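You operate a simulated robot arm through the tools that you are given. There is no shell and no other tool.

Carry out the task below with a simulated robot arm. There is one attempt and no reset: what you move stays moved.

TASK
Clear the old result, put the orange stick away and press EXIT.
Fine: wake the screen with the mouse first; the stick goes in the free slot of its rack.

Only the result counts: the job must be done as asked and must still hold three seconds after the hand-in. Knocking over, shifting, dropping, spilling or breaking anything else fails it.

THE ROBOT
A 7-joint arm with a two-finger parallel gripper, fixed in place. Base frame: the origin is on the floor under the middle of its stand, x ahead of it, y to its left, z up; the work surface is at about z = 760. Readings come in mm, degrees, newtons and seconds.
With the tool pointing down near the work surface it reaches from about 420 to 900 mm from the base axis. Its first joint turns from -17.0 to 126.0 degrees. Payload 1.57 kg.
The TCP is the grasp point between the finger pads, 30 mm short of the fingertips. In the tool frame z runs along the fingers and y along their closing line. The gripper opens to 80 mm. The fingers are 17 mm wide and 12 mm thick; the gripper's body (40 by 82 mm) begins 80 mm behind the TCP.
Orientation is that of the tool frame in the base frame, as a unit quaternion [x, y, z, w]. With the fingers straight down and closing along the base's y, the tool's x points along the base's -x, its y along +y and its z along -z.

THE INTERFACE
- The arm moves only by the tool jog_arm. Its argument "commands" is a list of rows, each an object (a shift or turn left out is 0, a gripper value left out holds the last) with "hand": the finger opening in cm, from 0 to 8; "offset": the shift along the tool's x, y, z in cm, a list of three; "delta_rot": the turn, a rotation vector about the tool's x, y, z in degrees, a list of three. In form: [{"hand": hand, "offset": [tx, ty, tz], "delta_rot": [wx, wy, wz]}, ...]. A call has 1 to 20 rows; each row shifts and turns the commanded pose from where the row before left it, along the tool's axes as they then stand. Each row takes 0.2 s and may step no farther than 50 mm and 8.6 degrees from the row before; otherwise, or with a gripper value out of range, the whole call is refused. Where a pose cannot be reached the arm comes as near as it can. A force on the tool above 40 N (or 10 N above the force at the start of the call, whichever is more), or a blocked arm, ends the call early, and 0.2 s more pass. Each finger travels about 45 mm/s and halts on what it meets, pressing with about 33 N; the grip force reading is that of the motor and also rises with nothing between the fingers. The clock runs only during rows and for 0.2 s after the last one: add rows that do not move to give the fingers time. The reply holds the time, the measured pose of the TCP, the force on the tool along the base axes, the opening and the grip force, in the units named above and with some noise, with the torque about the TCP (base axes, N m) and any sound that the robot's microphone picked up.
- Cameras (640 x 400 px; columns grow to the right, rows downward): "scene" is fixed at [400.8, -648.9, 1510.8]; the picture's right is [0.71, -0.70, 0.00], its down [-0.53, -0.54, -0.65] and it looks along [0.46, 0.47, -0.76] (base axes); focal length 244 px, centre (320, 200). "wrist" rides on the gripper at [72, -7, -122] in the tool frame; the picture's right is [0.09, 1.00, 0.00], its down [-0.84, 0.08, -0.54] and it looks along [-0.54, 0.05, 0.84] (tool axes); focal length 238 px, centre (320, 200). There is no depth. A picture from a camera that has moved, and an enlarged one, comes with that camera's place and axes in the base frame and with its lens.
- get_image(camera): a new picture of that camera. No time passes.
- slide_trunk(by): slides the trunk up (or, below 0, down) by that many mm; the arm rides with it, the base frame stays. It gives what a move gives, with no picture.
- zoom(camera, box): a new picture of the part [left, top, right, bottom] of that camera's present view, enlarged. No time passes.
- job_done(): hands the job in; it is judged then, once.

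Places have to be worked out from the pictures, the camera data and where the tool is seen. Open the gripper and draw the arm clear of the work before you hand the job in, unless the task says otherwise.

The tools are called after ">>>" by a JSON object that holds its "fn" and its "kwargs". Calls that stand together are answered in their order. jog_arm: Moves the arm, as the interface text tells. Its arguments: {"type":"object","properties":{"commands":{"type":"array"}},"required":["commands"]} The other tools are called the same way: slide_trunk (by) moves the trunk up or down; get_image (camera) takes a picture; zoom (camera, box) takes an enlarged picture of a part of a camera's view; job_done () hands the job in.

At the start:

```text
time_s: 0.0
position: [708.5, -34.2, 1117.0]
ee_rot: [0.0, 1.0, 0.0, 0.0]
wrist_force: [-0.4, -0.3, 0.9]
torque: [0.0, 0.0, 0.0]
finger_gap: 80.1
grip_force: 0.1
trunk travel left (down, up): [-675.0, 115.0]
```

scene: 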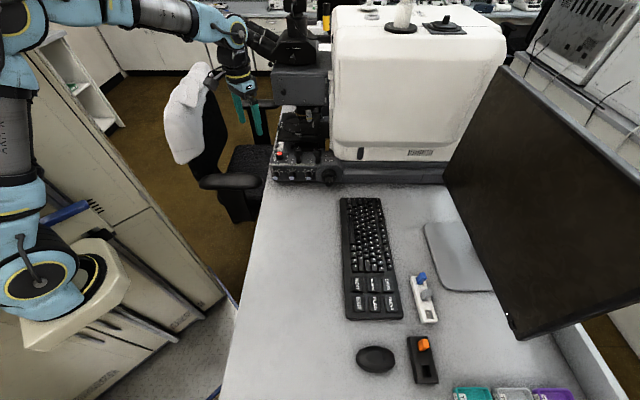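
wrist: 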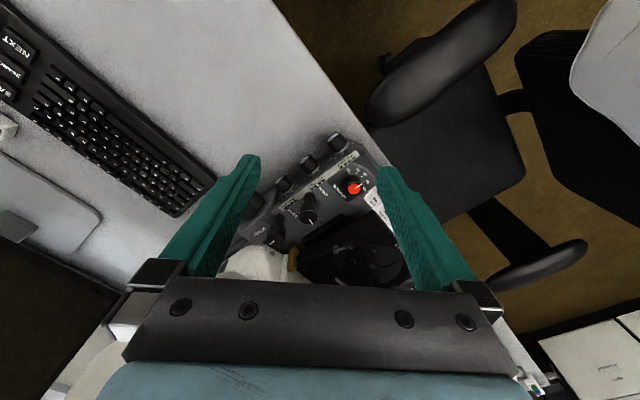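

I begin by looking closely at the keyboard, the mouse, the rack and the orange stick in the scene view.

>>> {"fn": "zoom", "kwargs": {"camera": "scene", "box": [320, 180, 480, 280]}}

>>> {"fn": "zoom", "kwargs": {"camera": "scene", "box": [320, 260, 480, 400]}}

>>> {"fn": "zoom", "kwargs": {"camera": "scene", "box": [440, 280, 640, 400]}}

>>> {"fn": "get_image", "kwargs": {"camera": "wrist"}}

```text
4.00 times, centred on (400, 230) of scene
camera zoom: at [400.8, -648.9, 1510.8], right [0.71, -0.7, 0.0], down [-0.53, -0.54, -0.65], along [0.46, 0.47, -0.76], focal length 976 px, centre (0, 80)
```

zoom: 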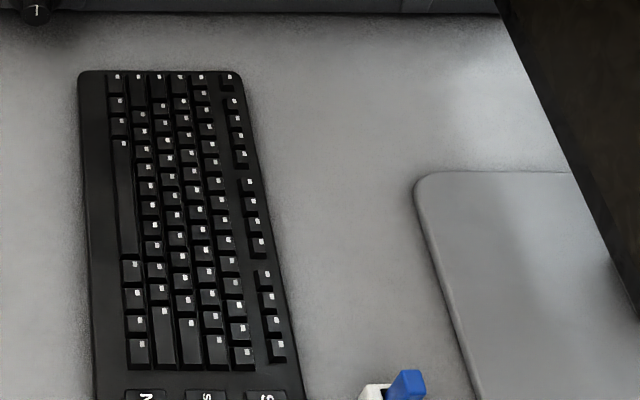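

```text
2.86 times, centred on (400, 330) of scene
camera zoom: at [400.8, -648.9, 1510.8], right [0.71, -0.7, 0.0], down [-0.53, -0.54, -0.65], along [0.46, 0.47, -0.76], focal length 697 px, centre (91, -171)
```

zoom: 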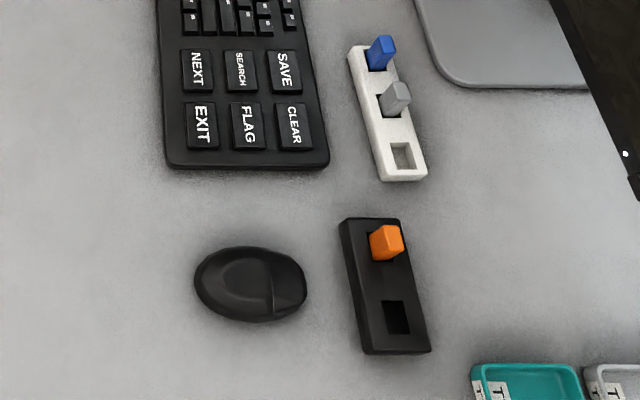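

```text
3.20 times, centred on (540, 340) of scene
camera zoom: at [400.8, -648.9, 1510.8], right [0.71, -0.7, 0.0], down [-0.53, -0.54, -0.65], along [0.46, 0.47, -0.76], focal length 781 px, centre (-384, -248)
```

zoom: 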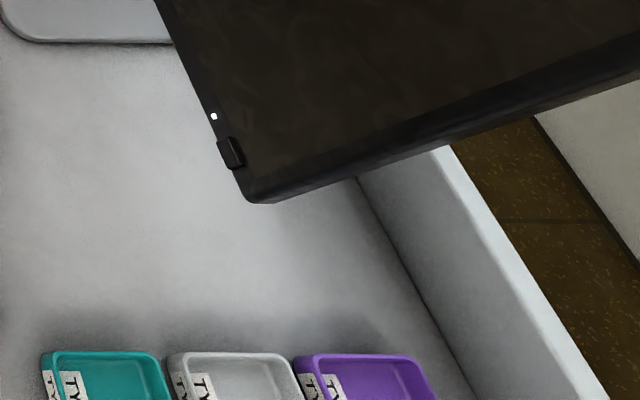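

```text
taken
camera wrist: at [635.7, -42.3, 1238.7], right [-0.09, 1.0, 0.0], down [0.84, 0.08, 0.54], along [0.54, 0.05, -0.84], focal length 238 px, centre (320, 200)
```

wrist: 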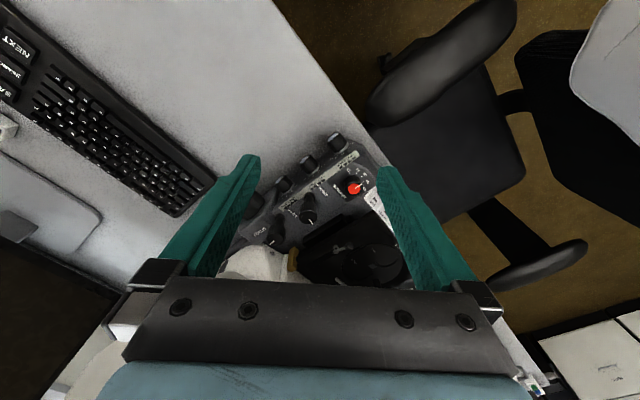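

The scene view puts the keyboard, mouse and racks on the desk ahead of the robot at about -45° yaw (CLEAR key near (707,-624), orange stick near (677,-740)). I turn the tool 45° so the wrist camera looks over the desk, and move it to about (495,-495) at the present safe height.

>>> {"fn": "jog_arm", "kwargs": {"commands": [{"delta_rot": [0, 0, 7.5]}, {"delta_rot": [0, 0, 7.5]}, {"delta_rot": [0, 0, 7.5]}, {"delta_rot": [0, 0, 7.5]}, {"delta_rot": [0, 0, 7.5]}, {"delta_rot": [0, 0, 7.5]}, {"offset": [-1.46, -3.97, 0]}, {"offset": [-1.46, -3.97, 0]}, {"offset": [-1.46, -3.97, 0]}, {"offset": [-1.46, -3.97, 0]}, {"offset": [-1.46, -3.97, 0]}, {"offset": [-1.46, -3.97, 0]}, {"offset": [-1.46, -3.97, 0]}, {"offset": [-1.46, -3.97, 0]}, {"offset": [-1.46, -3.97, 0]}, {"offset": [-1.46, -3.97, 0]}, {"offset": [-1.46, -3.97, 0]}, {"offset": [-1.46, -3.97, 0]}]}}

```text
time_s: 3.8
position: [497.1, -496.5, 1117.1]
ee_rot: [0.381, 0.924, 0.001, 0.0]
wrist_force: [0.8, -0.1, 0.1]
torque: [-0.05, 0.03, 0.04]
finger_gap: 79.9
grip_force: 0.1
trunk travel left (down, up): [-675.0, 115.0]
```

The move was exact and free of contact. Now I look with both cameras from the new place.

>>> {"fn": "get_image", "kwargs": {"camera": "wrist"}}

>>> {"fn": "get_image", "kwargs": {"camera": "scene"}}

```text
taken
camera wrist: at [440.4, -450.7, 1238.9], right [0.64, 0.77, 0.0], down [0.65, -0.54, 0.54], along [0.42, -0.35, -0.84], focal length 238 px, centre (320, 200)
```

wrist: 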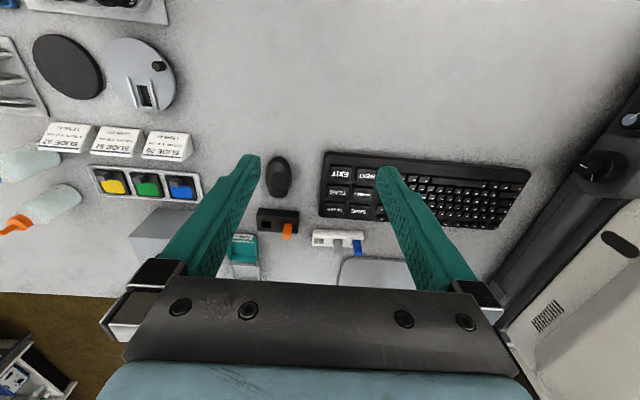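

```text
taken
```

scene: 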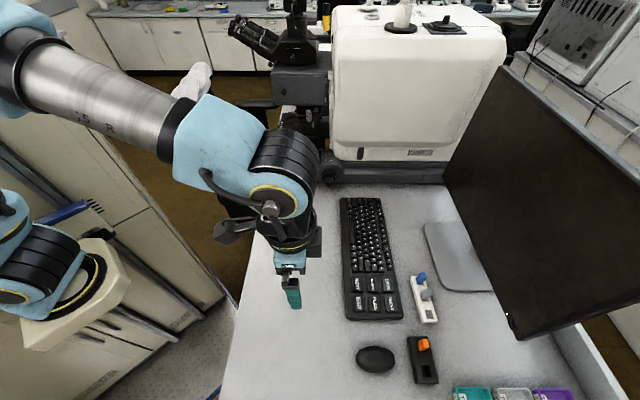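

The wrist view now shows both racks, the mouse and the keys. I enlarge the part with the racks and the keys.

>>> {"fn": "zoom", "kwargs": {"camera": "wrist", "box": [220, 140, 400, 260]}}

>>> {"fn": "zoom", "kwargs": {"camera": "wrist", "box": [20, 0, 220, 260]}}

>>> {"fn": "zoom", "kwargs": {"camera": "scene", "box": [400, 260, 450, 300]}}

>>> {"fn": "zoom", "kwargs": {"camera": "scene", "box": [340, 320, 450, 400]}}

```text
3.33 times, centred on (310, 200) of wrist
camera zoom: at [440.4, -450.7, 1238.9], right [0.64, 0.77, 0.0], down [0.65, -0.54, 0.54], along [0.42, -0.35, -0.84], focal length 794 px, centre (353, 200)
```

zoom: 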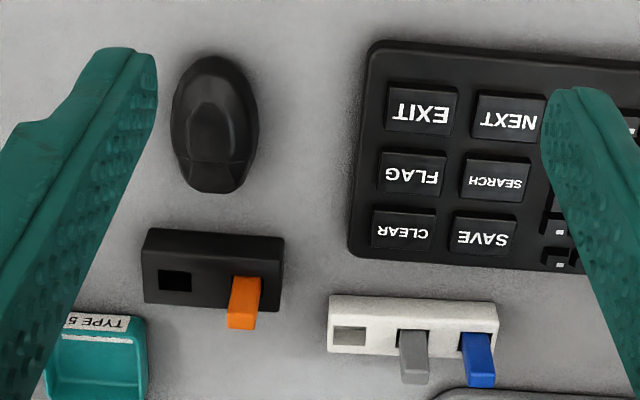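

```text
1.54 times, centred on (120, 130) of wrist
camera zoom: at [440.4, -450.7, 1238.9], right [0.64, 0.77, 0.0], down [0.65, -0.54, 0.54], along [0.42, -0.35, -0.84], focal length 367 px, centre (628, 308)
```

zoom: 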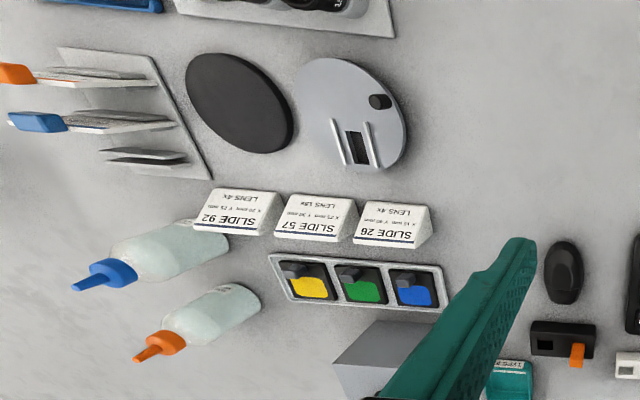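

```text
10.00 times, centred on (425, 280) of scene
camera zoom: at [400.8, -648.9, 1510.8], right [0.71, -0.7, 0.0], down [-0.53, -0.54, -0.65], along [0.46, 0.47, -0.76], focal length 2440 px, centre (-730, -600)
```

zoom: 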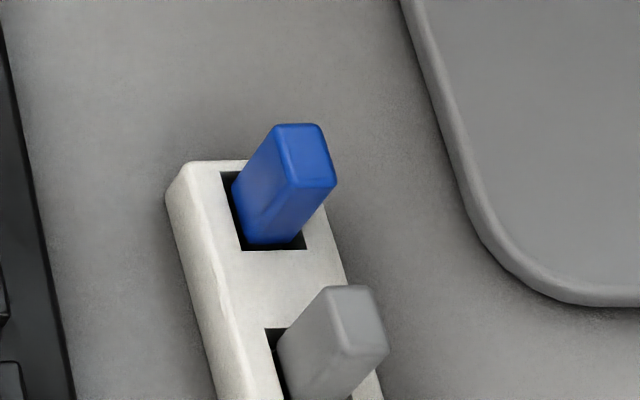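

```text
5.00 times, centred on (395, 360) of scene
camera zoom: at [400.8, -648.9, 1510.8], right [0.71, -0.7, 0.0], down [-0.53, -0.54, -0.65], along [0.46, 0.47, -0.76], focal length 1220 px, centre (-55, -600)
```

zoom: 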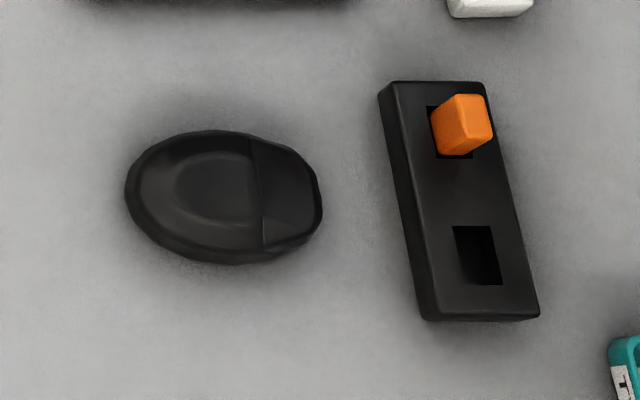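

Both views agree: mouse centre about s=-76, n=881 (s = along the desk, n = outward at -45°), keys EXIT at n≈850, CLEAR at n≈943 (both s≈56), orange stick at n≈1003, s≈-49 with its top near z=824, free slot of the white rack at n≈1042, s≈28. I close the fingers and go to a hover beside the mouse, on the keyboard side.

>>> {"fn": "jog_arm", "kwargs": {"commands": [{"hand": 0, "offset": [-2.55, -0.35, 3.1]}, {"hand": 0, "offset": [-2.55, -0.35, 3.1]}, {"hand": 0, "offset": [-2.55, -0.35, 3.1]}, {"hand": 0, "offset": [-2.55, -0.35, 3.1]}, {"hand": 0, "offset": [-2.55, -0.35, 3.1]}, {"hand": 0, "offset": [-2.55, -0.35, 3.1]}, {"hand": 0, "offset": [-2.55, -0.35, 3.1]}, {"hand": 0}]}}

```text
time_s: 5.6
position: [604.1, -639.7, 897.2]
ee_rot: [0.383, 0.924, 0.0, 0.0]
wrist_force: [-0.3, 0.3, -0.2]
torque: [-0.05, 0.02, 0.0]
finger_gap: 0.3
grip_force: 21.6
trunk travel left (down, up): [-675.0, 115.0]
```

I am at s≈-25, n≈880, z=897. I check the gap between mouse and keyboard before going down.

>>> {"fn": "get_image", "kwargs": {"camera": "wrist"}}

>>> {"fn": "get_image", "kwargs": {"camera": "scene"}}

```text
taken
camera wrist: at [547.6, -594.5, 1019.7], right [0.64, 0.77, 0.0], down [0.65, -0.54, 0.54], along [0.42, -0.35, -0.84], focal length 238 px, centre (320, 200)
```

wrist: 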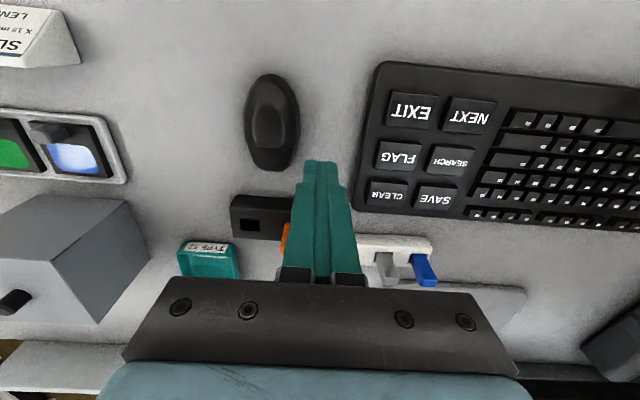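

```text
taken
```

scene: 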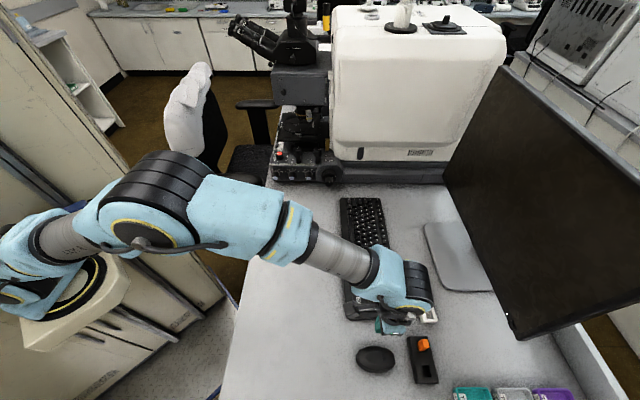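

The gap is clear: mouse edge at s≈-48, keyboard edge at s≈18, closed fingers at -37…-13. I go straight down to tip height about 770 and stop to read forces.

>>> {"fn": "jog_arm", "kwargs": {"commands": [{"offset": [0, 0, 3]}, {"offset": [0, 0, 3]}, {"offset": [0, 0, 2.5]}, {"offset": [0, 0, 1.2]}, {}]}}

```text
time_s: 6.8
position: [604.6, -639.6, 801.7]
ee_rot: [0.382, 0.924, 0.0, 0.0]
wrist_force: [0.4, 0.1, -0.4]
torque: [-0.01, 0.01, -0.01]
finger_gap: 0.2
grip_force: 21.4
trunk travel left (down, up): [-675.0, 115.0]
```

No contact, tip at about 772. I push the mouse slowly sideways, about 20 mm of mouse travel, away from the keyboard.

>>> {"fn": "jog_arm", "kwargs": {"commands": [{"offset": [0, -0.5, 0]}, {"offset": [0, -0.5, 0]}, {"offset": [0, -0.5, 0]}, {"offset": [0, -0.5, 0]}, {"offset": [0, -0.5, 0]}, {"offset": [0, -0.5, 0]}, {}]}}

>>> {"fn": "get_image", "kwargs": {"camera": "scene"}}

>>> {"fn": "get_image", "kwargs": {"camera": "wrist"}}

```text
time_s: 8.4
position: [584.5, -660.5, 803.4]
ee_rot: [0.382, 0.924, 0.0, 0.0]
wrist_force: [0.7, 0.1, 0.0]
torque: [0.0, 0.0, 0.0]
finger_gap: 0.0
grip_force: 21.5
trunk travel left (down, up): [-675.0, 115.0]
```

```text
taken
```

scene: 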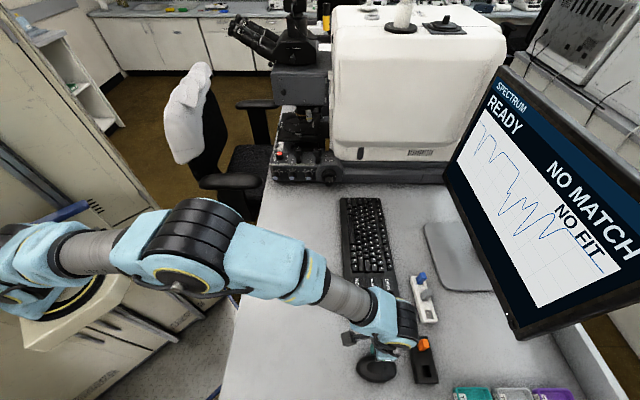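

```text
taken
camera wrist: at [527.0, -615.6, 924.9], right [0.64, 0.77, 0.0], down [0.65, -0.54, 0.54], along [0.42, -0.35, -0.84], focal length 238 px, centre (320, 200)
```

wrist: 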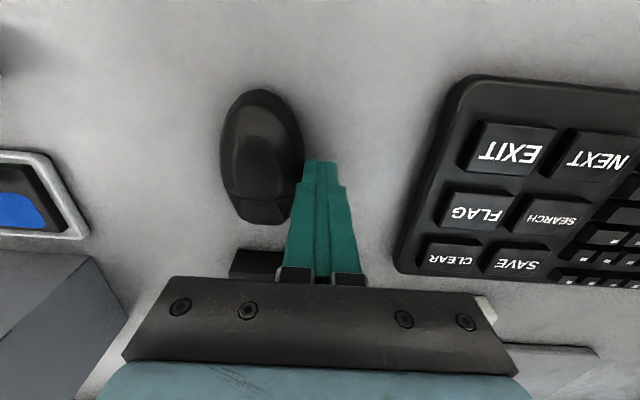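

The screen woke and shows READY / NO MATCH / NO FIT. I back off from the mouse, rise, then go to hover over CLEAR (s≈56, n≈943) with the tool down to see whether that reach is possible.

>>> {"fn": "jog_arm", "kwargs": {"commands": [{"offset": [0, 1.0, 0]}, {"offset": [0, 1.0, -1]}, {"offset": [0, 0, -3]}, {"offset": [0, 0, -3]}, {"offset": [0, 0, -3]}, {"offset": [-1.57, 2.24, 0]}, {"offset": [-1.57, 2.24, 0]}, {"offset": [-1.57, 2.24, 0]}, {"offset": [-1.57, 2.24, 0]}, {}]}}

>>> {"fn": "get_image", "kwargs": {"camera": "scene"}}

>>> {"fn": "get_image", "kwargs": {"camera": "wrist"}}

```text
time_s: 10.6
position: [704.3, -626.4, 901.9]
ee_rot: [0.383, 0.924, 0.001, 0.0]
wrist_force: [-0.2, 0.7, -0.9]
torque: [0.0, 0.01, 0.0]
finger_gap: 0.1
grip_force: 21.0
trunk travel left (down, up): [-675.0, 115.0]
```

```text
taken
```

scene: 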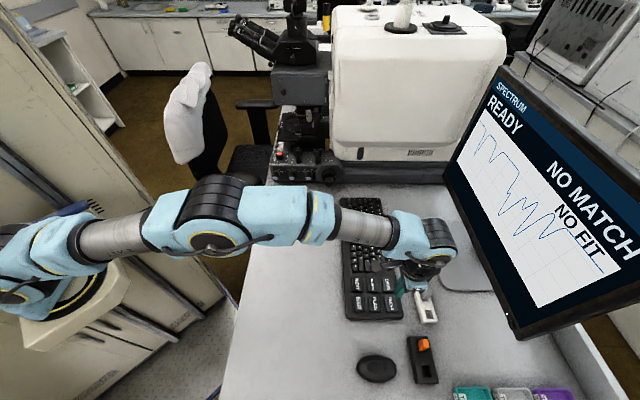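

```text
taken
camera wrist: at [648.0, -580.1, 1024.5], right [0.64, 0.77, 0.0], down [0.65, -0.54, 0.54], along [0.42, -0.35, -0.84], focal length 238 px, centre (320, 200)
```

wrist: 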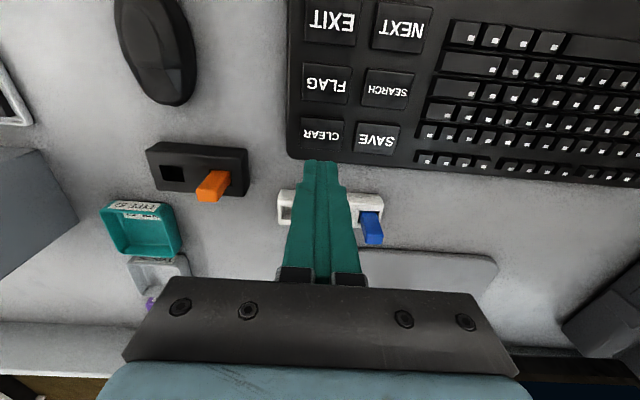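

I am over CLEAR (s=55, n=941; picture puts the key at s≈56.5, n≈941). I lower to just above it.

>>> {"fn": "jog_arm", "kwargs": {"commands": [{"offset": [0, 0.1, 2.5]}, {"offset": [0, 0, 2.5]}, {"offset": [0, 0, 1.8]}, {"offset": [0, 0, 0.5]}, {}]}}

>>> {"fn": "get_image", "kwargs": {"camera": "wrist"}}

```text
time_s: 11.8
position: [706.6, -627.8, 829.0]
ee_rot: [0.382, 0.924, 0.0, 0.0]
wrist_force: [-0.5, 1.1, 0.0]
torque: [-0.01, -0.02, 0.02]
finger_gap: 0.1
grip_force: 21.5
trunk travel left (down, up): [-675.0, 115.0]
```

```text
taken
camera wrist: at [649.8, -581.6, 951.9], right [0.64, 0.77, 0.0], down [0.65, -0.54, 0.54], along [0.42, -0.35, -0.84], focal length 238 px, centre (320, 200)
```

wrist: 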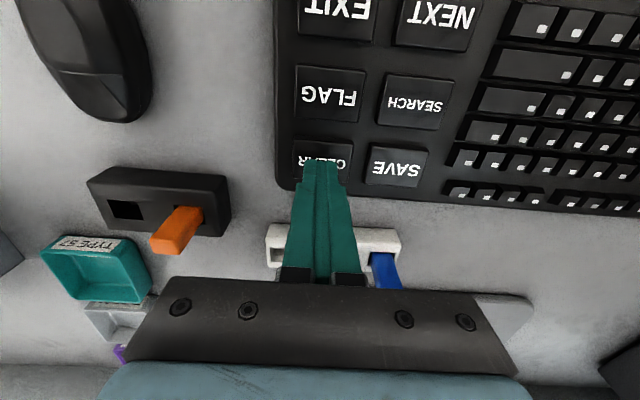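

The fingertips are over the CLEAR key, tip at about 799. I press down in small steps, watching force and sound.

>>> {"fn": "jog_arm", "kwargs": {"commands": [{"offset": [0, 0, 0.25]}, {"offset": [0, 0, 0.25]}, {"offset": [0, 0, 0.2]}, {"offset": [0, 0, 0.2]}, {}]}}

>>> {"fn": "get_image", "kwargs": {"camera": "scene"}}

```text
time_s: 13.0
position: [706.8, -627.5, 820.6]
ee_rot: [0.383, 0.924, 0.0, 0.001]
wrist_force: [0.4, 0.7, -0.9]
torque: [-0.01, 0.01, 0.01]
finger_gap: 0.1
grip_force: 21.6
trunk travel left (down, up): [-675.0, 115.0]
```

```text
taken
```

scene: 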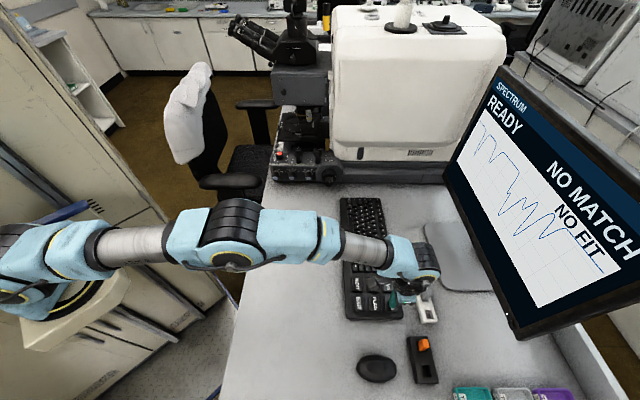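

No contact yet at tip height 790. I go on in 1.5 mm steps.

>>> {"fn": "jog_arm", "kwargs": {"commands": [{"offset": [0, 0, 0.15]}, {"offset": [0, 0, 0.15]}, {"offset": [0, 0, 0.15]}, {}]}}

>>> {"fn": "zoom", "kwargs": {"camera": "wrist", "box": [240, 100, 440, 225]}}

```text
time_s: 14.0
position: [707.3, -627.1, 817.6]
ee_rot: [0.382, 0.924, -0.001, 0.0]
wrist_force: [0.1, 0.2, 1.4]
torque: [0.02, 0.0, -0.01]
finger_gap: 0.0
grip_force: 21.2
trunk travel left (down, up): [-675.0, 115.0]
heard: click
```

```text
3.20 times, centred on (340, 162) of wrist
camera zoom: at [649.6, -582.0, 938.7], right [0.64, 0.77, 0.0], down [0.65, -0.54, 0.54], along [0.42, -0.35, -0.84], focal length 763 px, centre (256, 320)
```

zoom: 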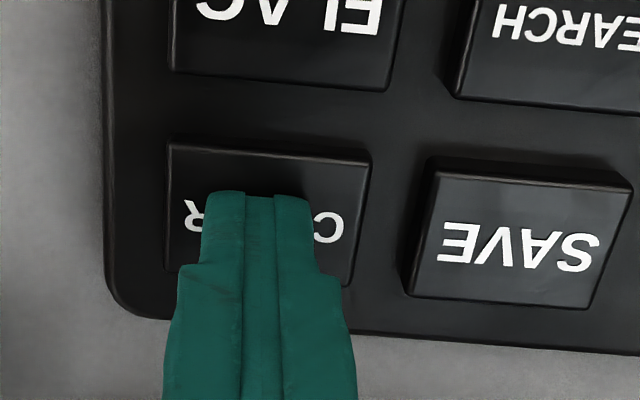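

A click was heard and CLEAR looks depressed. I check the screen.

>>> {"fn": "get_image", "kwargs": {"camera": "scene"}}

```text
taken
```

scene: 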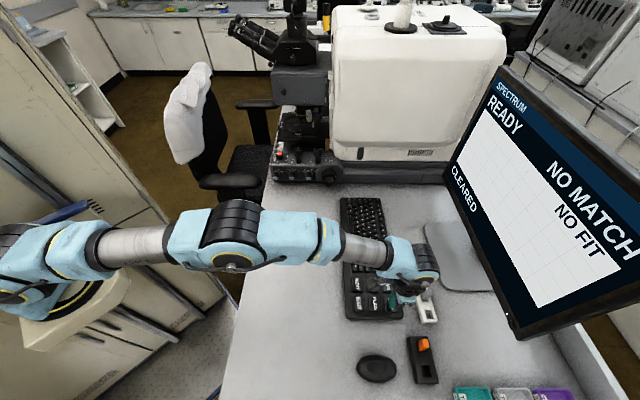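

The screen says CLEARED and the trace is gone. I lift off, open to 4.5 cm and move to a high hover over the orange stick (s≈-49, n≈1003), checking whether that reach holds with the tool down.

>>> {"fn": "jog_arm", "kwargs": {"commands": [{"offset": [0, 0, -2]}, {"offset": [0, 0, -4]}, {"offset": [0, 0, -4]}, {"hand": 4.5, "offset": [-1.5, -2.64, 0]}, {"hand": 4.5, "offset": [-1.5, -2.64, 0]}, {"hand": 4.5, "offset": [-1.5, -2.64, 0]}, {"hand": 4.5, "offset": [-1.5, -2.64, 0]}, {"hand": 4.5}, {"hand": 4.5}]}}

>>> {"fn": "get_image", "kwargs": {"camera": "wrist"}}

>>> {"fn": "get_image", "kwargs": {"camera": "scene"}}

```text
time_s: 16.0
position: [668.5, -697.8, 912.0]
ee_rot: [0.383, 0.924, 0.0, 0.0]
wrist_force: [0.2, 0.2, -0.1]
torque: [-0.01, 0.03, 0.0]
finger_gap: 44.9
grip_force: 0.0
out of reach, approached as far as the arm can: row 5, 6, 7
trunk travel left (down, up): [-675.0, 115.0]
```

```text
taken
camera wrist: at [611.7, -653.5, 1035.4], right [0.64, 0.77, 0.0], down [0.65, -0.54, 0.54], along [0.42, -0.35, -0.84], focal length 238 px, centre (320, 200)
```

wrist: 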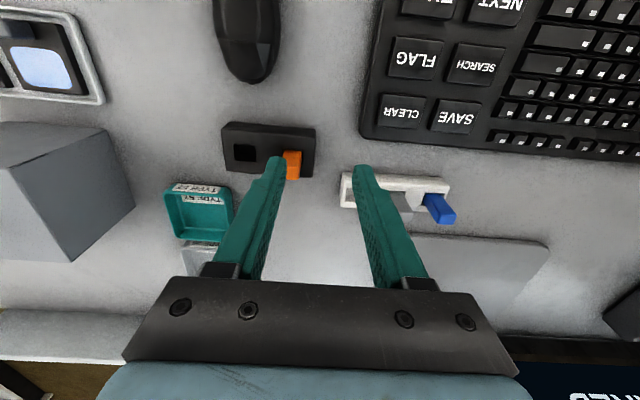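

```text
taken
```

scene: 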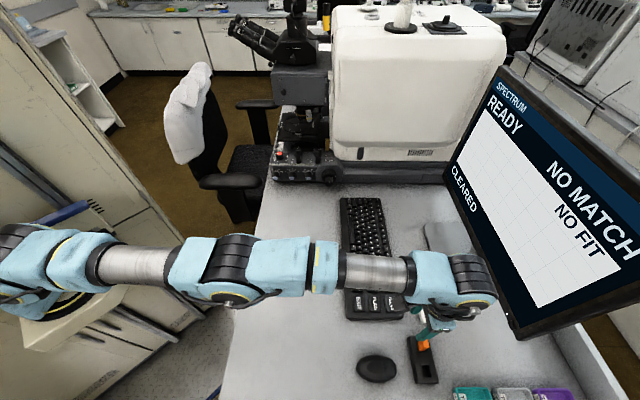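

Tool-down the arm is fully stretched at n≈966, so the racks need an outward tilt of the fingers (about the closing line, which keeps the stick upright). I first measure the racks more closely from here.

>>> {"fn": "zoom", "kwargs": {"camera": "wrist", "box": [200, 100, 340, 188]}}

>>> {"fn": "zoom", "kwargs": {"camera": "wrist", "box": [330, 150, 470, 238]}}

>>> {"fn": "zoom", "kwargs": {"camera": "scene", "box": [395, 325, 455, 395]}}

```text
4.55 times, centred on (270, 144) of wrist
camera zoom: at [611.7, -653.5, 1035.4], right [0.64, 0.77, 0.0], down [0.65, -0.54, 0.54], along [0.42, -0.35, -0.84], focal length 1083 px, centre (547, 454)
```

zoom: 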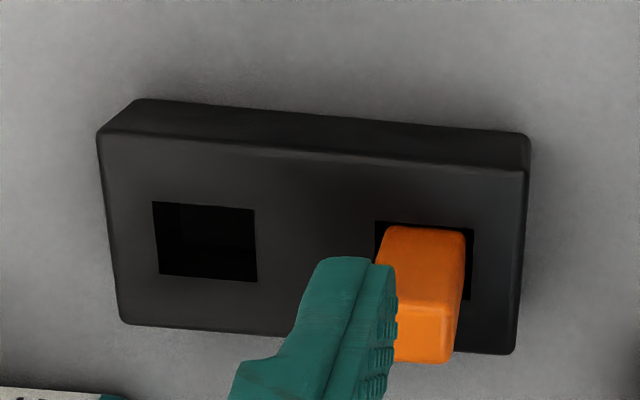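

```text
4.55 times, centred on (400, 194) of wrist
camera zoom: at [611.7, -653.5, 1035.4], right [0.64, 0.77, 0.0], down [0.65, -0.54, 0.54], along [0.42, -0.35, -0.84], focal length 1083 px, centre (-44, 227)
```

zoom: 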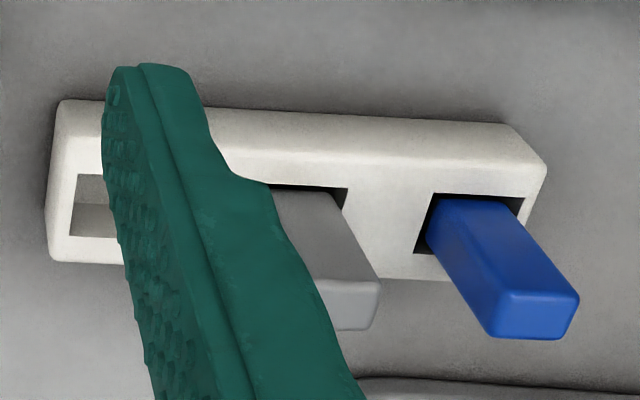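

```text
5.71 times, centred on (425, 360) of scene
camera zoom: at [400.8, -648.9, 1510.8], right [0.71, -0.7, 0.0], down [-0.53, -0.54, -0.65], along [0.46, 0.47, -0.76], focal length 1394 px, centre (-280, -714)
```

zoom: 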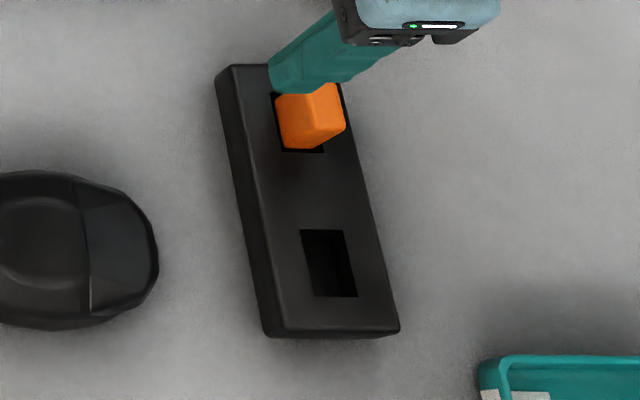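

Measured: orange stick centre s≈-49, n≈1002, 18–20 mm wide, 14 mm thick, in a slot centred (-50, 1000.5); white rack free slot centre about s≈26.5, n≈1042, that rack turned about 1.8°. I now tilt the fingers 30° outward at this safe height and read where the arm ends.

>>> {"fn": "jog_arm", "kwargs": {"commands": [{"delta_rot": [0, -7.5, 0]}, {"delta_rot": [0, -7.5, 0]}, {"delta_rot": [0, -7.5, 0]}, {"delta_rot": [0, -7.5, 0]}, {}]}}

>>> {"fn": "get_image", "kwargs": {"camera": "wrist"}}

>>> {"fn": "get_image", "kwargs": {"camera": "scene"}}

```text
time_s: 17.2
position: [667.1, -699.0, 915.1]
ee_rot: [0.369, 0.892, -0.099, 0.24]
wrist_force: [0.9, 0.2, 0.1]
torque: [0.02, -0.02, -0.01]
finger_gap: 44.8
grip_force: 0.1
trunk travel left (down, up): [-675.0, 115.0]
```

```text
taken
camera wrist: at [574.1, -616.3, 984.3], right [0.65, 0.76, -0.05], down [0.37, -0.27, 0.89], along [0.66, -0.59, -0.46], focal length 238 px, centre (320, 200)
```

wrist: 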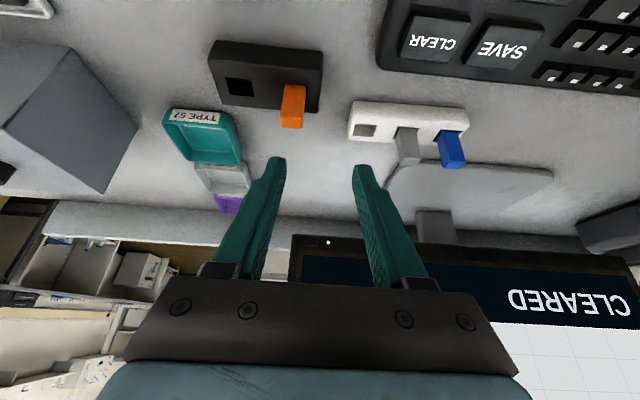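

```text
taken
```

scene: 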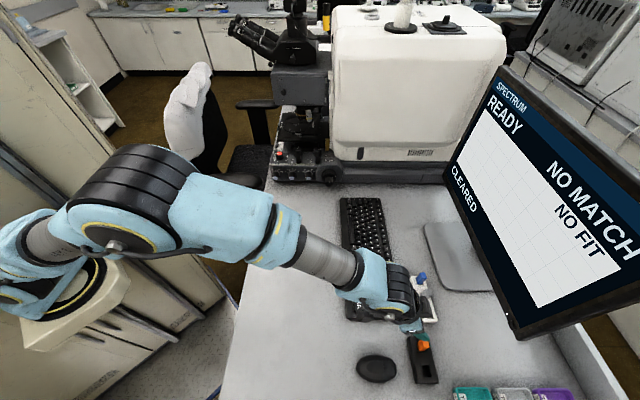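

The arm holds s≈-23, n≈966, z=915 with the 30° tilt, well within reach. I enlarge the sticks in this view to fix the stick's centre and the slot.

>>> {"fn": "zoom", "kwargs": {"camera": "wrist", "box": [200, 30, 340, 140]}}

>>> {"fn": "zoom", "kwargs": {"camera": "wrist", "box": [330, 80, 490, 190]}}

```text
3.64 times, centred on (270, 85) of wrist
camera zoom: at [574.1, -616.3, 984.3], right [0.65, 0.76, -0.05], down [0.37, -0.27, 0.89], along [0.66, -0.59, -0.46], focal length 867 px, centre (502, 618)
```

zoom: 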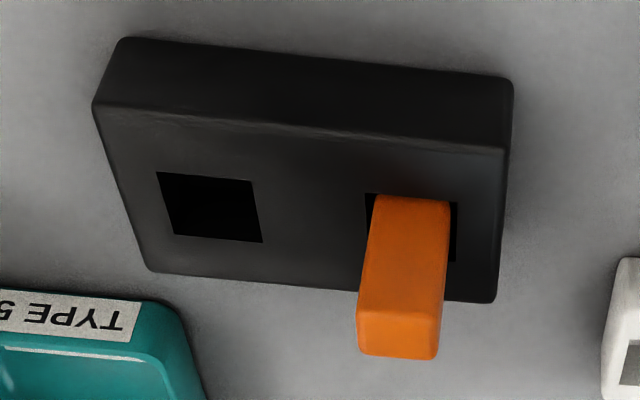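

```text
3.64 times, centred on (410, 135) of wrist
camera zoom: at [574.1, -616.3, 984.3], right [0.65, 0.76, -0.05], down [0.37, -0.27, 0.89], along [0.66, -0.59, -0.46], focal length 867 px, centre (-7, 436)
```

zoom: 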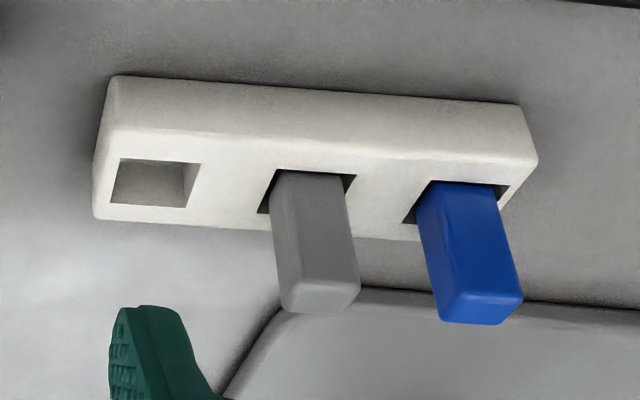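

Stick top spans s≈-60…-40, n≈996–1011 at z≈824, so centre s=-50. I move over it with fingers open and come down to z≈850 to check alignment before closing.

>>> {"fn": "jog_arm", "kwargs": {"commands": [{"hand": 4.5, "offset": [-1.275, -1.37, 0.7375]}, {"offset": [-1.275, -1.37, 0.7375]}, {"offset": [1.0, 0, 1.732]}, {"offset": [1.0, 0, 1.732]}, {"offset": [1.25, 0, 2.165]}, {}]}}

>>> {"fn": "get_image", "kwargs": {"camera": "wrist"}}

>>> {"fn": "zoom", "kwargs": {"camera": "scene", "box": [360, 290, 460, 390]}}

```text
time_s: 18.6
position: [666.7, -736.2, 852.2]
ee_rot: [0.37, 0.892, -0.098, 0.239]
wrist_force: [-0.9, -0.2, -0.2]
torque: [0.02, -0.01, -0.02]
finger_gap: 45.0
grip_force: 0.2
trunk travel left (down, up): [-675.0, 115.0]
```

```text
taken
camera wrist: at [574.0, -655.3, 921.6], right [0.65, 0.76, -0.05], down [0.38, -0.27, 0.89], along [0.66, -0.59, -0.46], focal length 238 px, centre (320, 200)
```

wrist: 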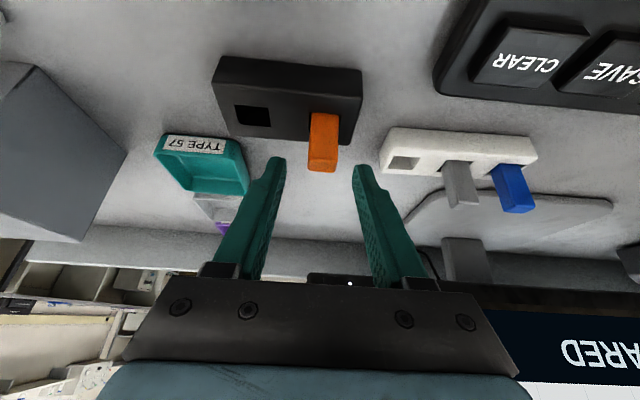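

```text
4.00 times, centred on (410, 340) of scene
camera zoom: at [400.8, -648.9, 1510.8], right [0.71, -0.7, 0.0], down [-0.53, -0.54, -0.65], along [0.46, 0.47, -0.76], focal length 976 px, centre (-40, -360)
```

zoom: 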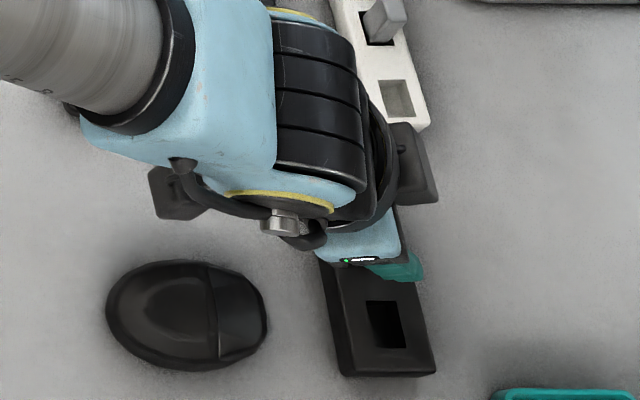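

The stick sits midway between the open fingers. I go down the last 23 mm to z≈829 and check before closing.

>>> {"fn": "jog_arm", "kwargs": {"commands": [{"offset": [0.42, -0.04, 1.08]}, {"offset": [0.42, -0.04, 1.08]}, {}]}}

>>> {"fn": "zoom", "kwargs": {"camera": "wrist", "box": [200, 60, 440, 240]}}

```text
time_s: 19.4
position: [668.6, -742.2, 827.8]
ee_rot: [0.37, 0.892, -0.099, 0.239]
wrist_force: [-0.2, 0.0, -0.2]
torque: [0.04, 0.03, -0.02]
finger_gap: 45.1
grip_force: 0.1
trunk travel left (down, up): [-675.0, 115.0]
```

```text
2.22 times, centred on (320, 150) of wrist
camera zoom: at [576.5, -660.4, 898.0], right [0.65, 0.76, -0.05], down [0.38, -0.27, 0.89], along [0.66, -0.59, -0.46], focal length 530 px, centre (320, 311)
```

zoom: 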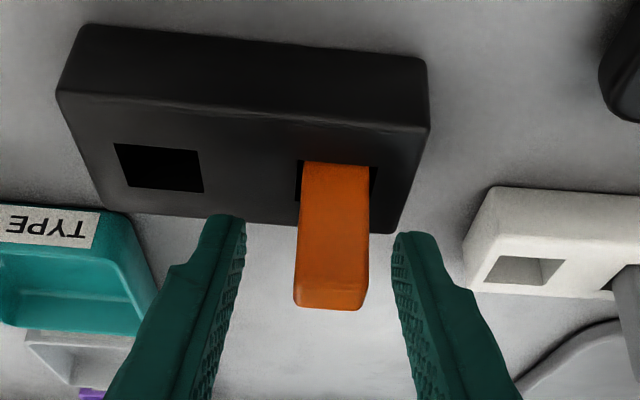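

Stick is between the pads but about 4 mm toward +s of centre. I shift 3.5 mm that way and close gently.

>>> {"fn": "jog_arm", "kwargs": {"commands": [{"offset": [0, 0.35, 0]}, {}, {"hand": 3.2}, {"hand": 2.5}, {"hand": 1.0}, {"hand": 1.0}, {"hand": 1.0}]}}

>>> {"fn": "zoom", "kwargs": {"camera": "wrist", "box": [200, 60, 440, 240]}}

```text
time_s: 21.0
position: [671.5, -739.4, 827.1]
ee_rot: [0.37, 0.892, -0.099, 0.239]
wrist_force: [-0.5, 0.4, -0.9]
torque: [0.0, 0.0, 0.0]
finger_gap: 18.4
grip_force: 32.6
trunk travel left (down, up): [-675.0, 115.0]
```

```text
2.22 times, centred on (320, 150) of wrist
camera zoom: at [579.3, -657.6, 897.4], right [0.65, 0.76, -0.05], down [0.38, -0.27, 0.89], along [0.66, -0.59, -0.46], focal length 530 px, centre (320, 311)
```

zoom: 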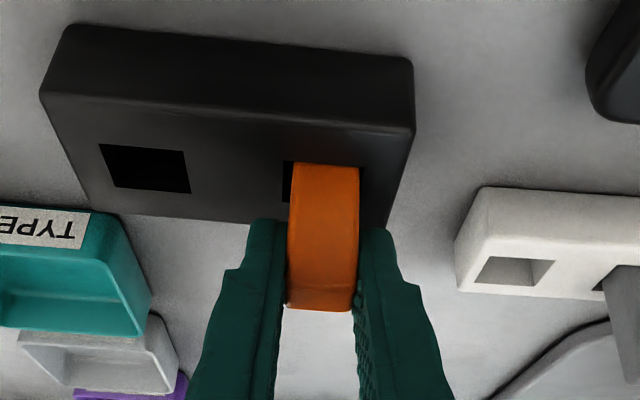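

Gripped at 18.4 mm wide with 33 N. I lift straight up, slowly at first, to about z=907.

>>> {"fn": "jog_arm", "kwargs": {"commands": [{"offset": [-0.25, 0, -0.433]}, {"offset": [-0.25, 0, -0.433]}, {"offset": [-0.5, 0, -0.866]}, {"offset": [-1.0, 0, -1.732]}, {"offset": [-1.0, 0, -1.732]}, {"offset": [-1.0, 0, -1.732]}, {}]}}

>>> {"fn": "get_image", "kwargs": {"camera": "wrist"}}

>>> {"fn": "get_image", "kwargs": {"camera": "scene"}}

```text
time_s: 22.6
position: [672.5, -739.7, 906.7]
ee_rot: [0.371, 0.892, -0.099, 0.239]
wrist_force: [1.0, -0.5, 0.5]
torque: [-0.04, 0.0, -0.04]
finger_gap: 18.7
grip_force: 33.2
trunk travel left (down, up): [-675.0, 115.0]
```

```text
taken
camera wrist: at [579.5, -657.3, 976.9], right [0.65, 0.76, -0.05], down [0.38, -0.27, 0.89], along [0.66, -0.59, -0.46], focal length 238 px, centre (320, 200)
```

wrist: 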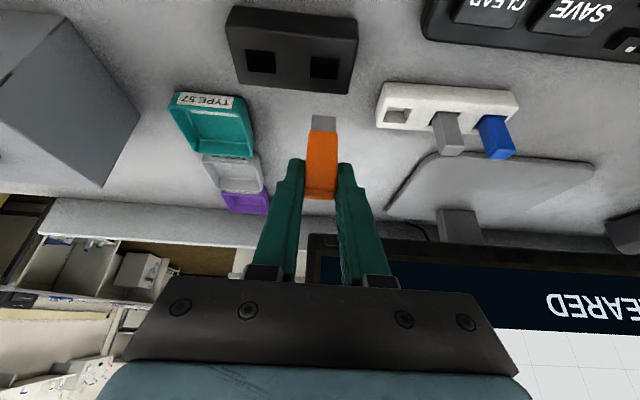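

```text
taken
```

scene: 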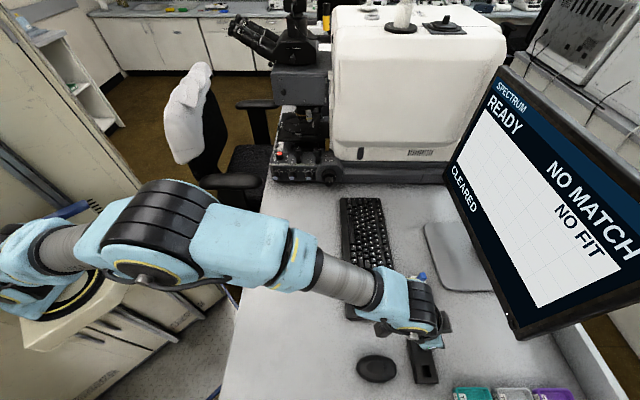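

The stick is out: orange body with a grey plug below it, so the black block is the reader and the white rack is the sticks' rack. I enlarge to measure how the stick hangs in the fingers and where the free slot is.

>>> {"fn": "zoom", "kwargs": {"camera": "wrist", "box": [260, 100, 380, 220]}}

>>> {"fn": "zoom", "kwargs": {"camera": "wrist", "box": [360, 70, 540, 170]}}

>>> {"fn": "zoom", "kwargs": {"camera": "scene", "box": [380, 260, 460, 390]}}

```text
3.33 times, centred on (320, 160) of wrist
camera zoom: at [579.5, -657.3, 976.9], right [0.65, 0.76, -0.05], down [0.38, -0.27, 0.89], along [0.66, -0.59, -0.46], focal length 794 px, centre (320, 333)
```

zoom: 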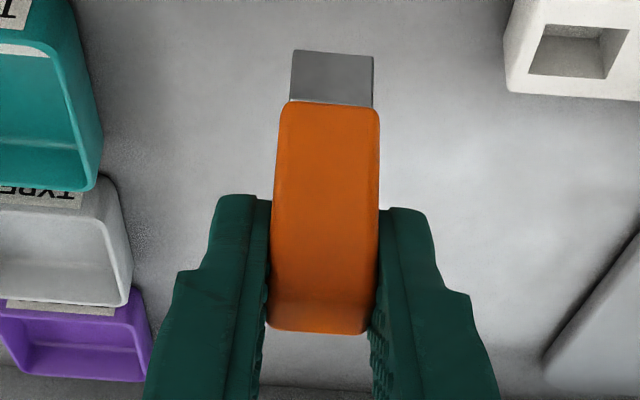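

```text
3.56 times, centred on (450, 120) of wrist
camera zoom: at [579.5, -657.3, 976.9], right [0.65, 0.76, -0.05], down [0.38, -0.27, 0.89], along [0.66, -0.59, -0.46], focal length 848 px, centre (-142, 484)
```

zoom: 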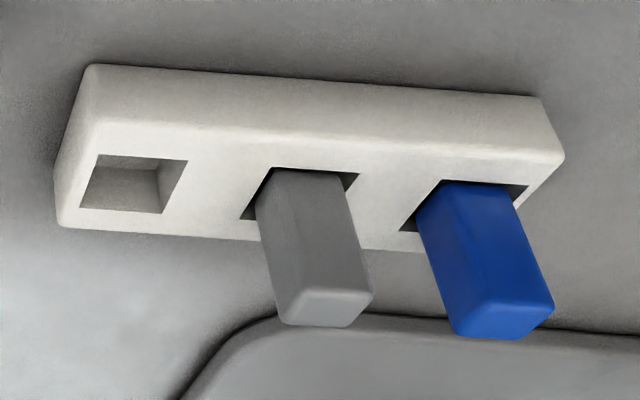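

```text
3.08 times, centred on (420, 325) of scene
camera zoom: at [400.8, -648.9, 1510.8], right [0.71, -0.7, 0.0], down [-0.53, -0.54, -0.65], along [0.46, 0.47, -0.76], focal length 751 px, centre (12, -185)
```

zoom: 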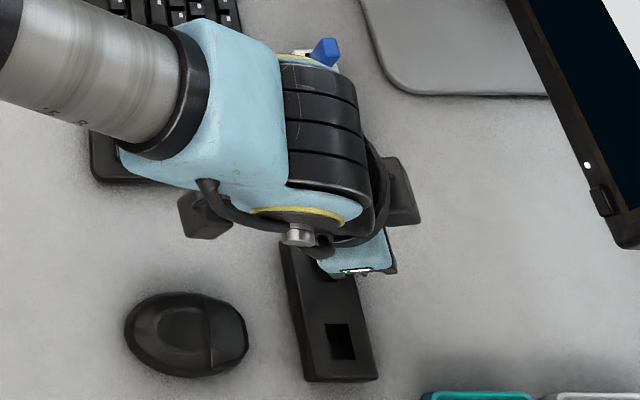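

The stick hangs upright: top ≈904, plug bottom ≈847 with TCP at 907, so plug bottom is ~60 mm below the TCP. The free slot lies about +76 mm in s and +41 mm in n from the reader slot; I turn 1.8° to match the white rack and move over it at this height.

>>> {"fn": "jog_arm", "kwargs": {"commands": [{"hand": 1.0, "delta_rot": [-0.9, 0, -1.56]}, {"offset": [-1.223, 2.417, 0.707]}, {"offset": [-1.223, 2.417, 0.707]}, {"offset": [-1.223, 2.417, 0.707]}, {}]}}

>>> {"fn": "get_image", "kwargs": {"camera": "wrist"}}

>>> {"fn": "get_image", "kwargs": {"camera": "scene"}}

```text
time_s: 23.8
position: [751.0, -714.5, 907.0]
ee_rot: [0.356, 0.898, -0.096, 0.24]
wrist_force: [-0.1, -0.8, -0.4]
torque: [-0.01, -0.01, -0.04]
finger_gap: 18.7
grip_force: 33.5
trunk travel left (down, up): [-675.0, 115.0]
```

```text
taken
camera wrist: at [656.4, -636.9, 977.2], right [0.62, 0.78, -0.05], down [0.38, -0.25, 0.89], along [0.68, -0.57, -0.46], focal length 238 px, centre (320, 200)
```

wrist: 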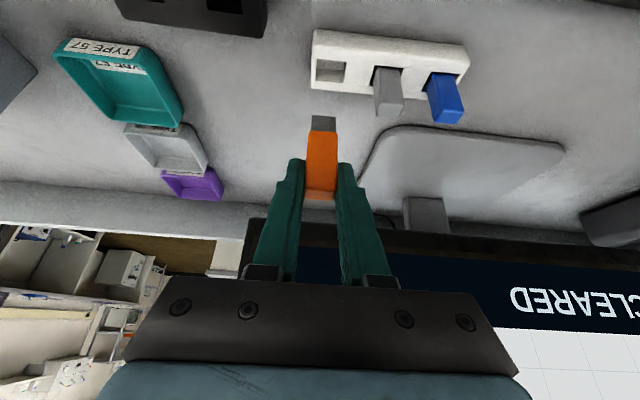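

```text
taken
```

scene: 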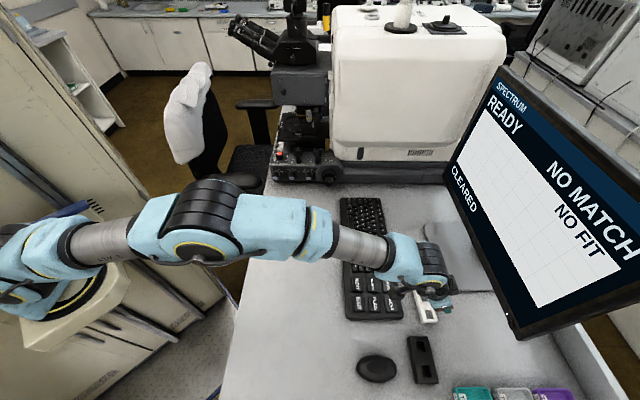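

I am at s≈25.8, n≈1036, z=907. The earlier picture right after the vertical lift shows how a slot looks when the stick is exactly above it, so I enlarge this view to compare.

>>> {"fn": "zoom", "kwargs": {"camera": "wrist", "box": [260, 20, 400, 140]}}

```text
3.33 times, centred on (330, 80) of wrist
camera zoom: at [656.4, -636.9, 977.2], right [0.62, 0.78, -0.05], down [0.38, -0.25, 0.89], along [0.68, -0.57, -0.46], focal length 794 px, centre (287, 600)
```

zoom: 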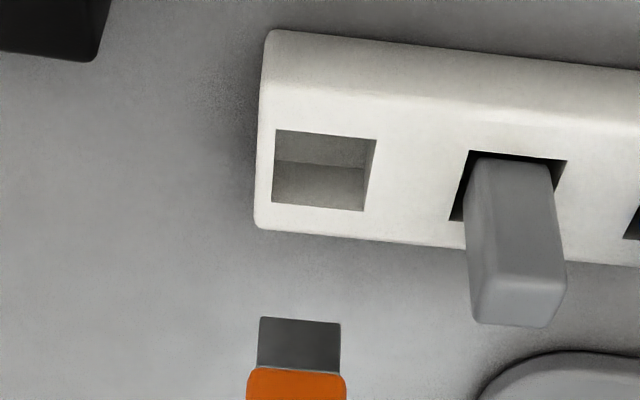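

In this view the slot centre lies about 2 mm further out and 3 mm toward +s of the TCP; over the reader it lay ~0.4 mm out. I correct by +1.5 mm out and +3 mm in s, and descend to put the plug about 9 mm above the rack.

>>> {"fn": "jog_arm", "kwargs": {"commands": [{"offset": [-0.13, 0.3, 0.075]}, {"offset": [0.75, 0, 1.3]}, {"offset": [0.75, 0, 1.3]}, {"offset": [0.75, 0, 1.3]}, {}]}}

>>> {"fn": "get_image", "kwargs": {"camera": "wrist"}}

>>> {"fn": "zoom", "kwargs": {"camera": "wrist", "box": [260, 60, 400, 200]}}

>>> {"fn": "zoom", "kwargs": {"camera": "scene", "box": [390, 250, 470, 350]}}

```text
time_s: 25.0
position: [757.8, -714.0, 861.1]
ee_rot: [0.355, 0.898, -0.095, 0.24]
wrist_force: [-0.4, -0.1, -0.5]
torque: [0.02, -0.03, 0.01]
finger_gap: 18.5
grip_force: 32.4
trunk travel left (down, up): [-675.0, 115.0]
```

```text
taken
camera wrist: at [661.7, -635.8, 931.1], right [0.62, 0.78, -0.05], down [0.38, -0.25, 0.89], along [0.68, -0.57, -0.46], focal length 238 px, centre (320, 200)
```

wrist: 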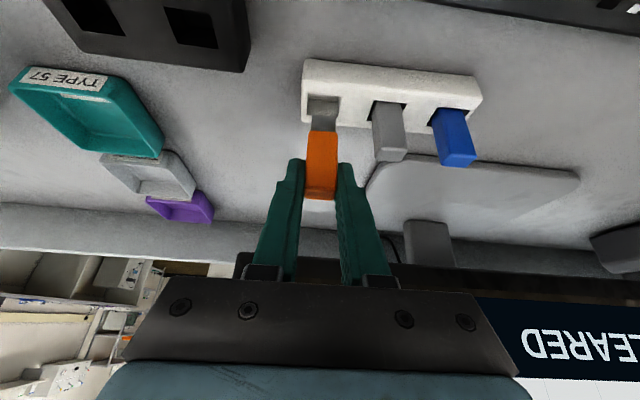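

```text
2.86 times, centred on (330, 130) of wrist
camera zoom: at [661.7, -635.8, 931.1], right [0.62, 0.78, -0.05], down [0.38, -0.25, 0.89], along [0.68, -0.57, -0.46], focal length 681 px, centre (291, 400)
```

zoom: 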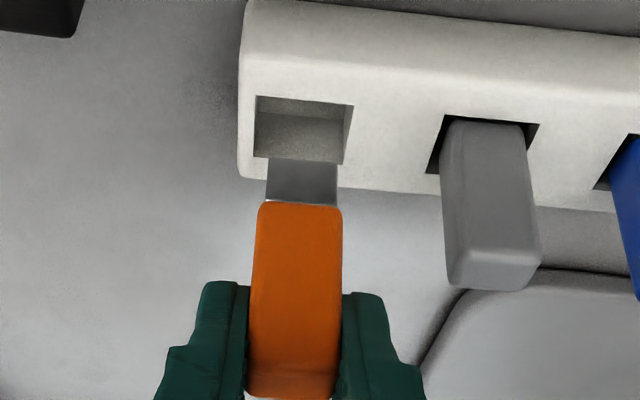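

```text
4.00 times, centred on (430, 300) of scene
camera zoom: at [400.8, -648.9, 1510.8], right [0.71, -0.7, 0.0], down [-0.53, -0.54, -0.65], along [0.46, 0.47, -0.76], focal length 976 px, centre (-120, -200)
```

zoom: 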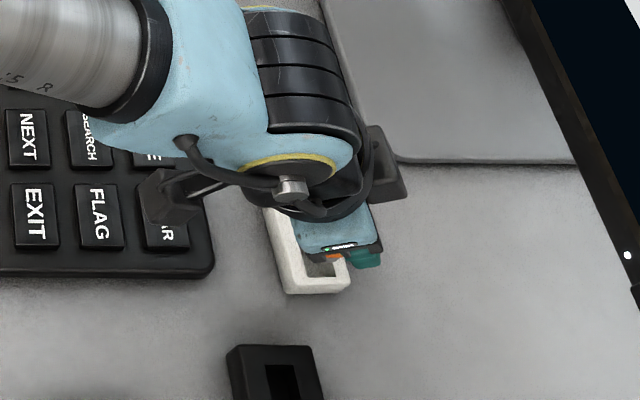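

The plug is lined up with the slot sideways (both at about 5.8 mm right of the camera axis). In the outward direction I judge it about 2 mm too far out, so I pull in 2.3 mm and descend 8 mm, then look again.

>>> {"fn": "jog_arm", "kwargs": {"commands": [{"offset": [0.2, 0, -0.115]}, {"offset": [0.2, 0, 0.346]}, {"offset": [0.2, 0, 0.346]}, {}, {}]}}

>>> {"fn": "zoom", "kwargs": {"camera": "wrist", "box": [260, 60, 400, 200]}}

```text
time_s: 26.2
position: [755.9, -713.0, 851.9]
ee_rot: [0.355, 0.898, -0.095, 0.241]
wrist_force: [-0.1, -0.5, 0.5]
torque: [0.01, -0.05, -0.02]
finger_gap: 18.8
grip_force: 33.3
trunk travel left (down, up): [-675.0, 115.0]
```

```text
2.86 times, centred on (330, 130) of wrist
camera zoom: at [660.0, -634.1, 923.1], right [0.62, 0.78, -0.05], down [0.38, -0.25, 0.89], along [0.68, -0.57, -0.46], focal length 681 px, centre (291, 400)
```

zoom: 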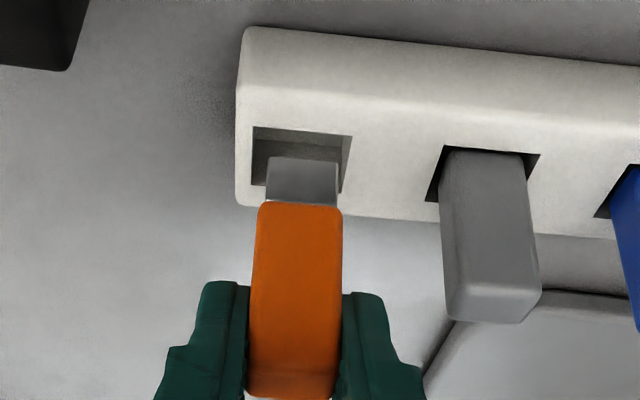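

The plug is just above the slot opening and inside its outline (near edge ~7 mm in from the near wall). I descend another 12 mm in small steps, watching the force.

>>> {"fn": "jog_arm", "kwargs": {"commands": [{"offset": [0.15, 0, 0.26]}, {"offset": [0.15, 0, 0.26]}, {"offset": [0.15, 0, 0.26]}, {"offset": [0.15, 0, 0.26]}, {}]}}

>>> {"fn": "zoom", "kwargs": {"camera": "wrist", "box": [260, 60, 400, 200]}}

```text
time_s: 27.4
position: [755.4, -712.2, 843.4]
ee_rot: [0.355, 0.898, -0.096, 0.243]
wrist_force: [-0.7, 0.3, 10.5]
torque: [0.03, 0.1, -0.01]
finger_gap: 18.9
grip_force: 32.8
trunk travel left (down, up): [-675.0, 115.0]
```

```text
2.86 times, centred on (330, 130) of wrist
camera zoom: at [659.3, -633.7, 912.7], right [0.62, 0.78, -0.05], down [0.38, -0.25, 0.89], along [0.68, -0.57, -0.45], focal length 681 px, centre (291, 400)
```

zoom: 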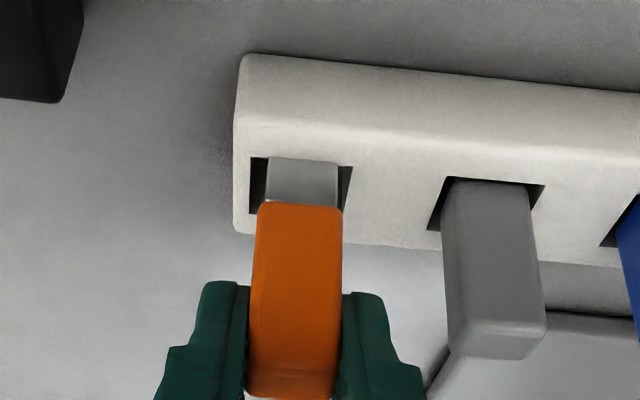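

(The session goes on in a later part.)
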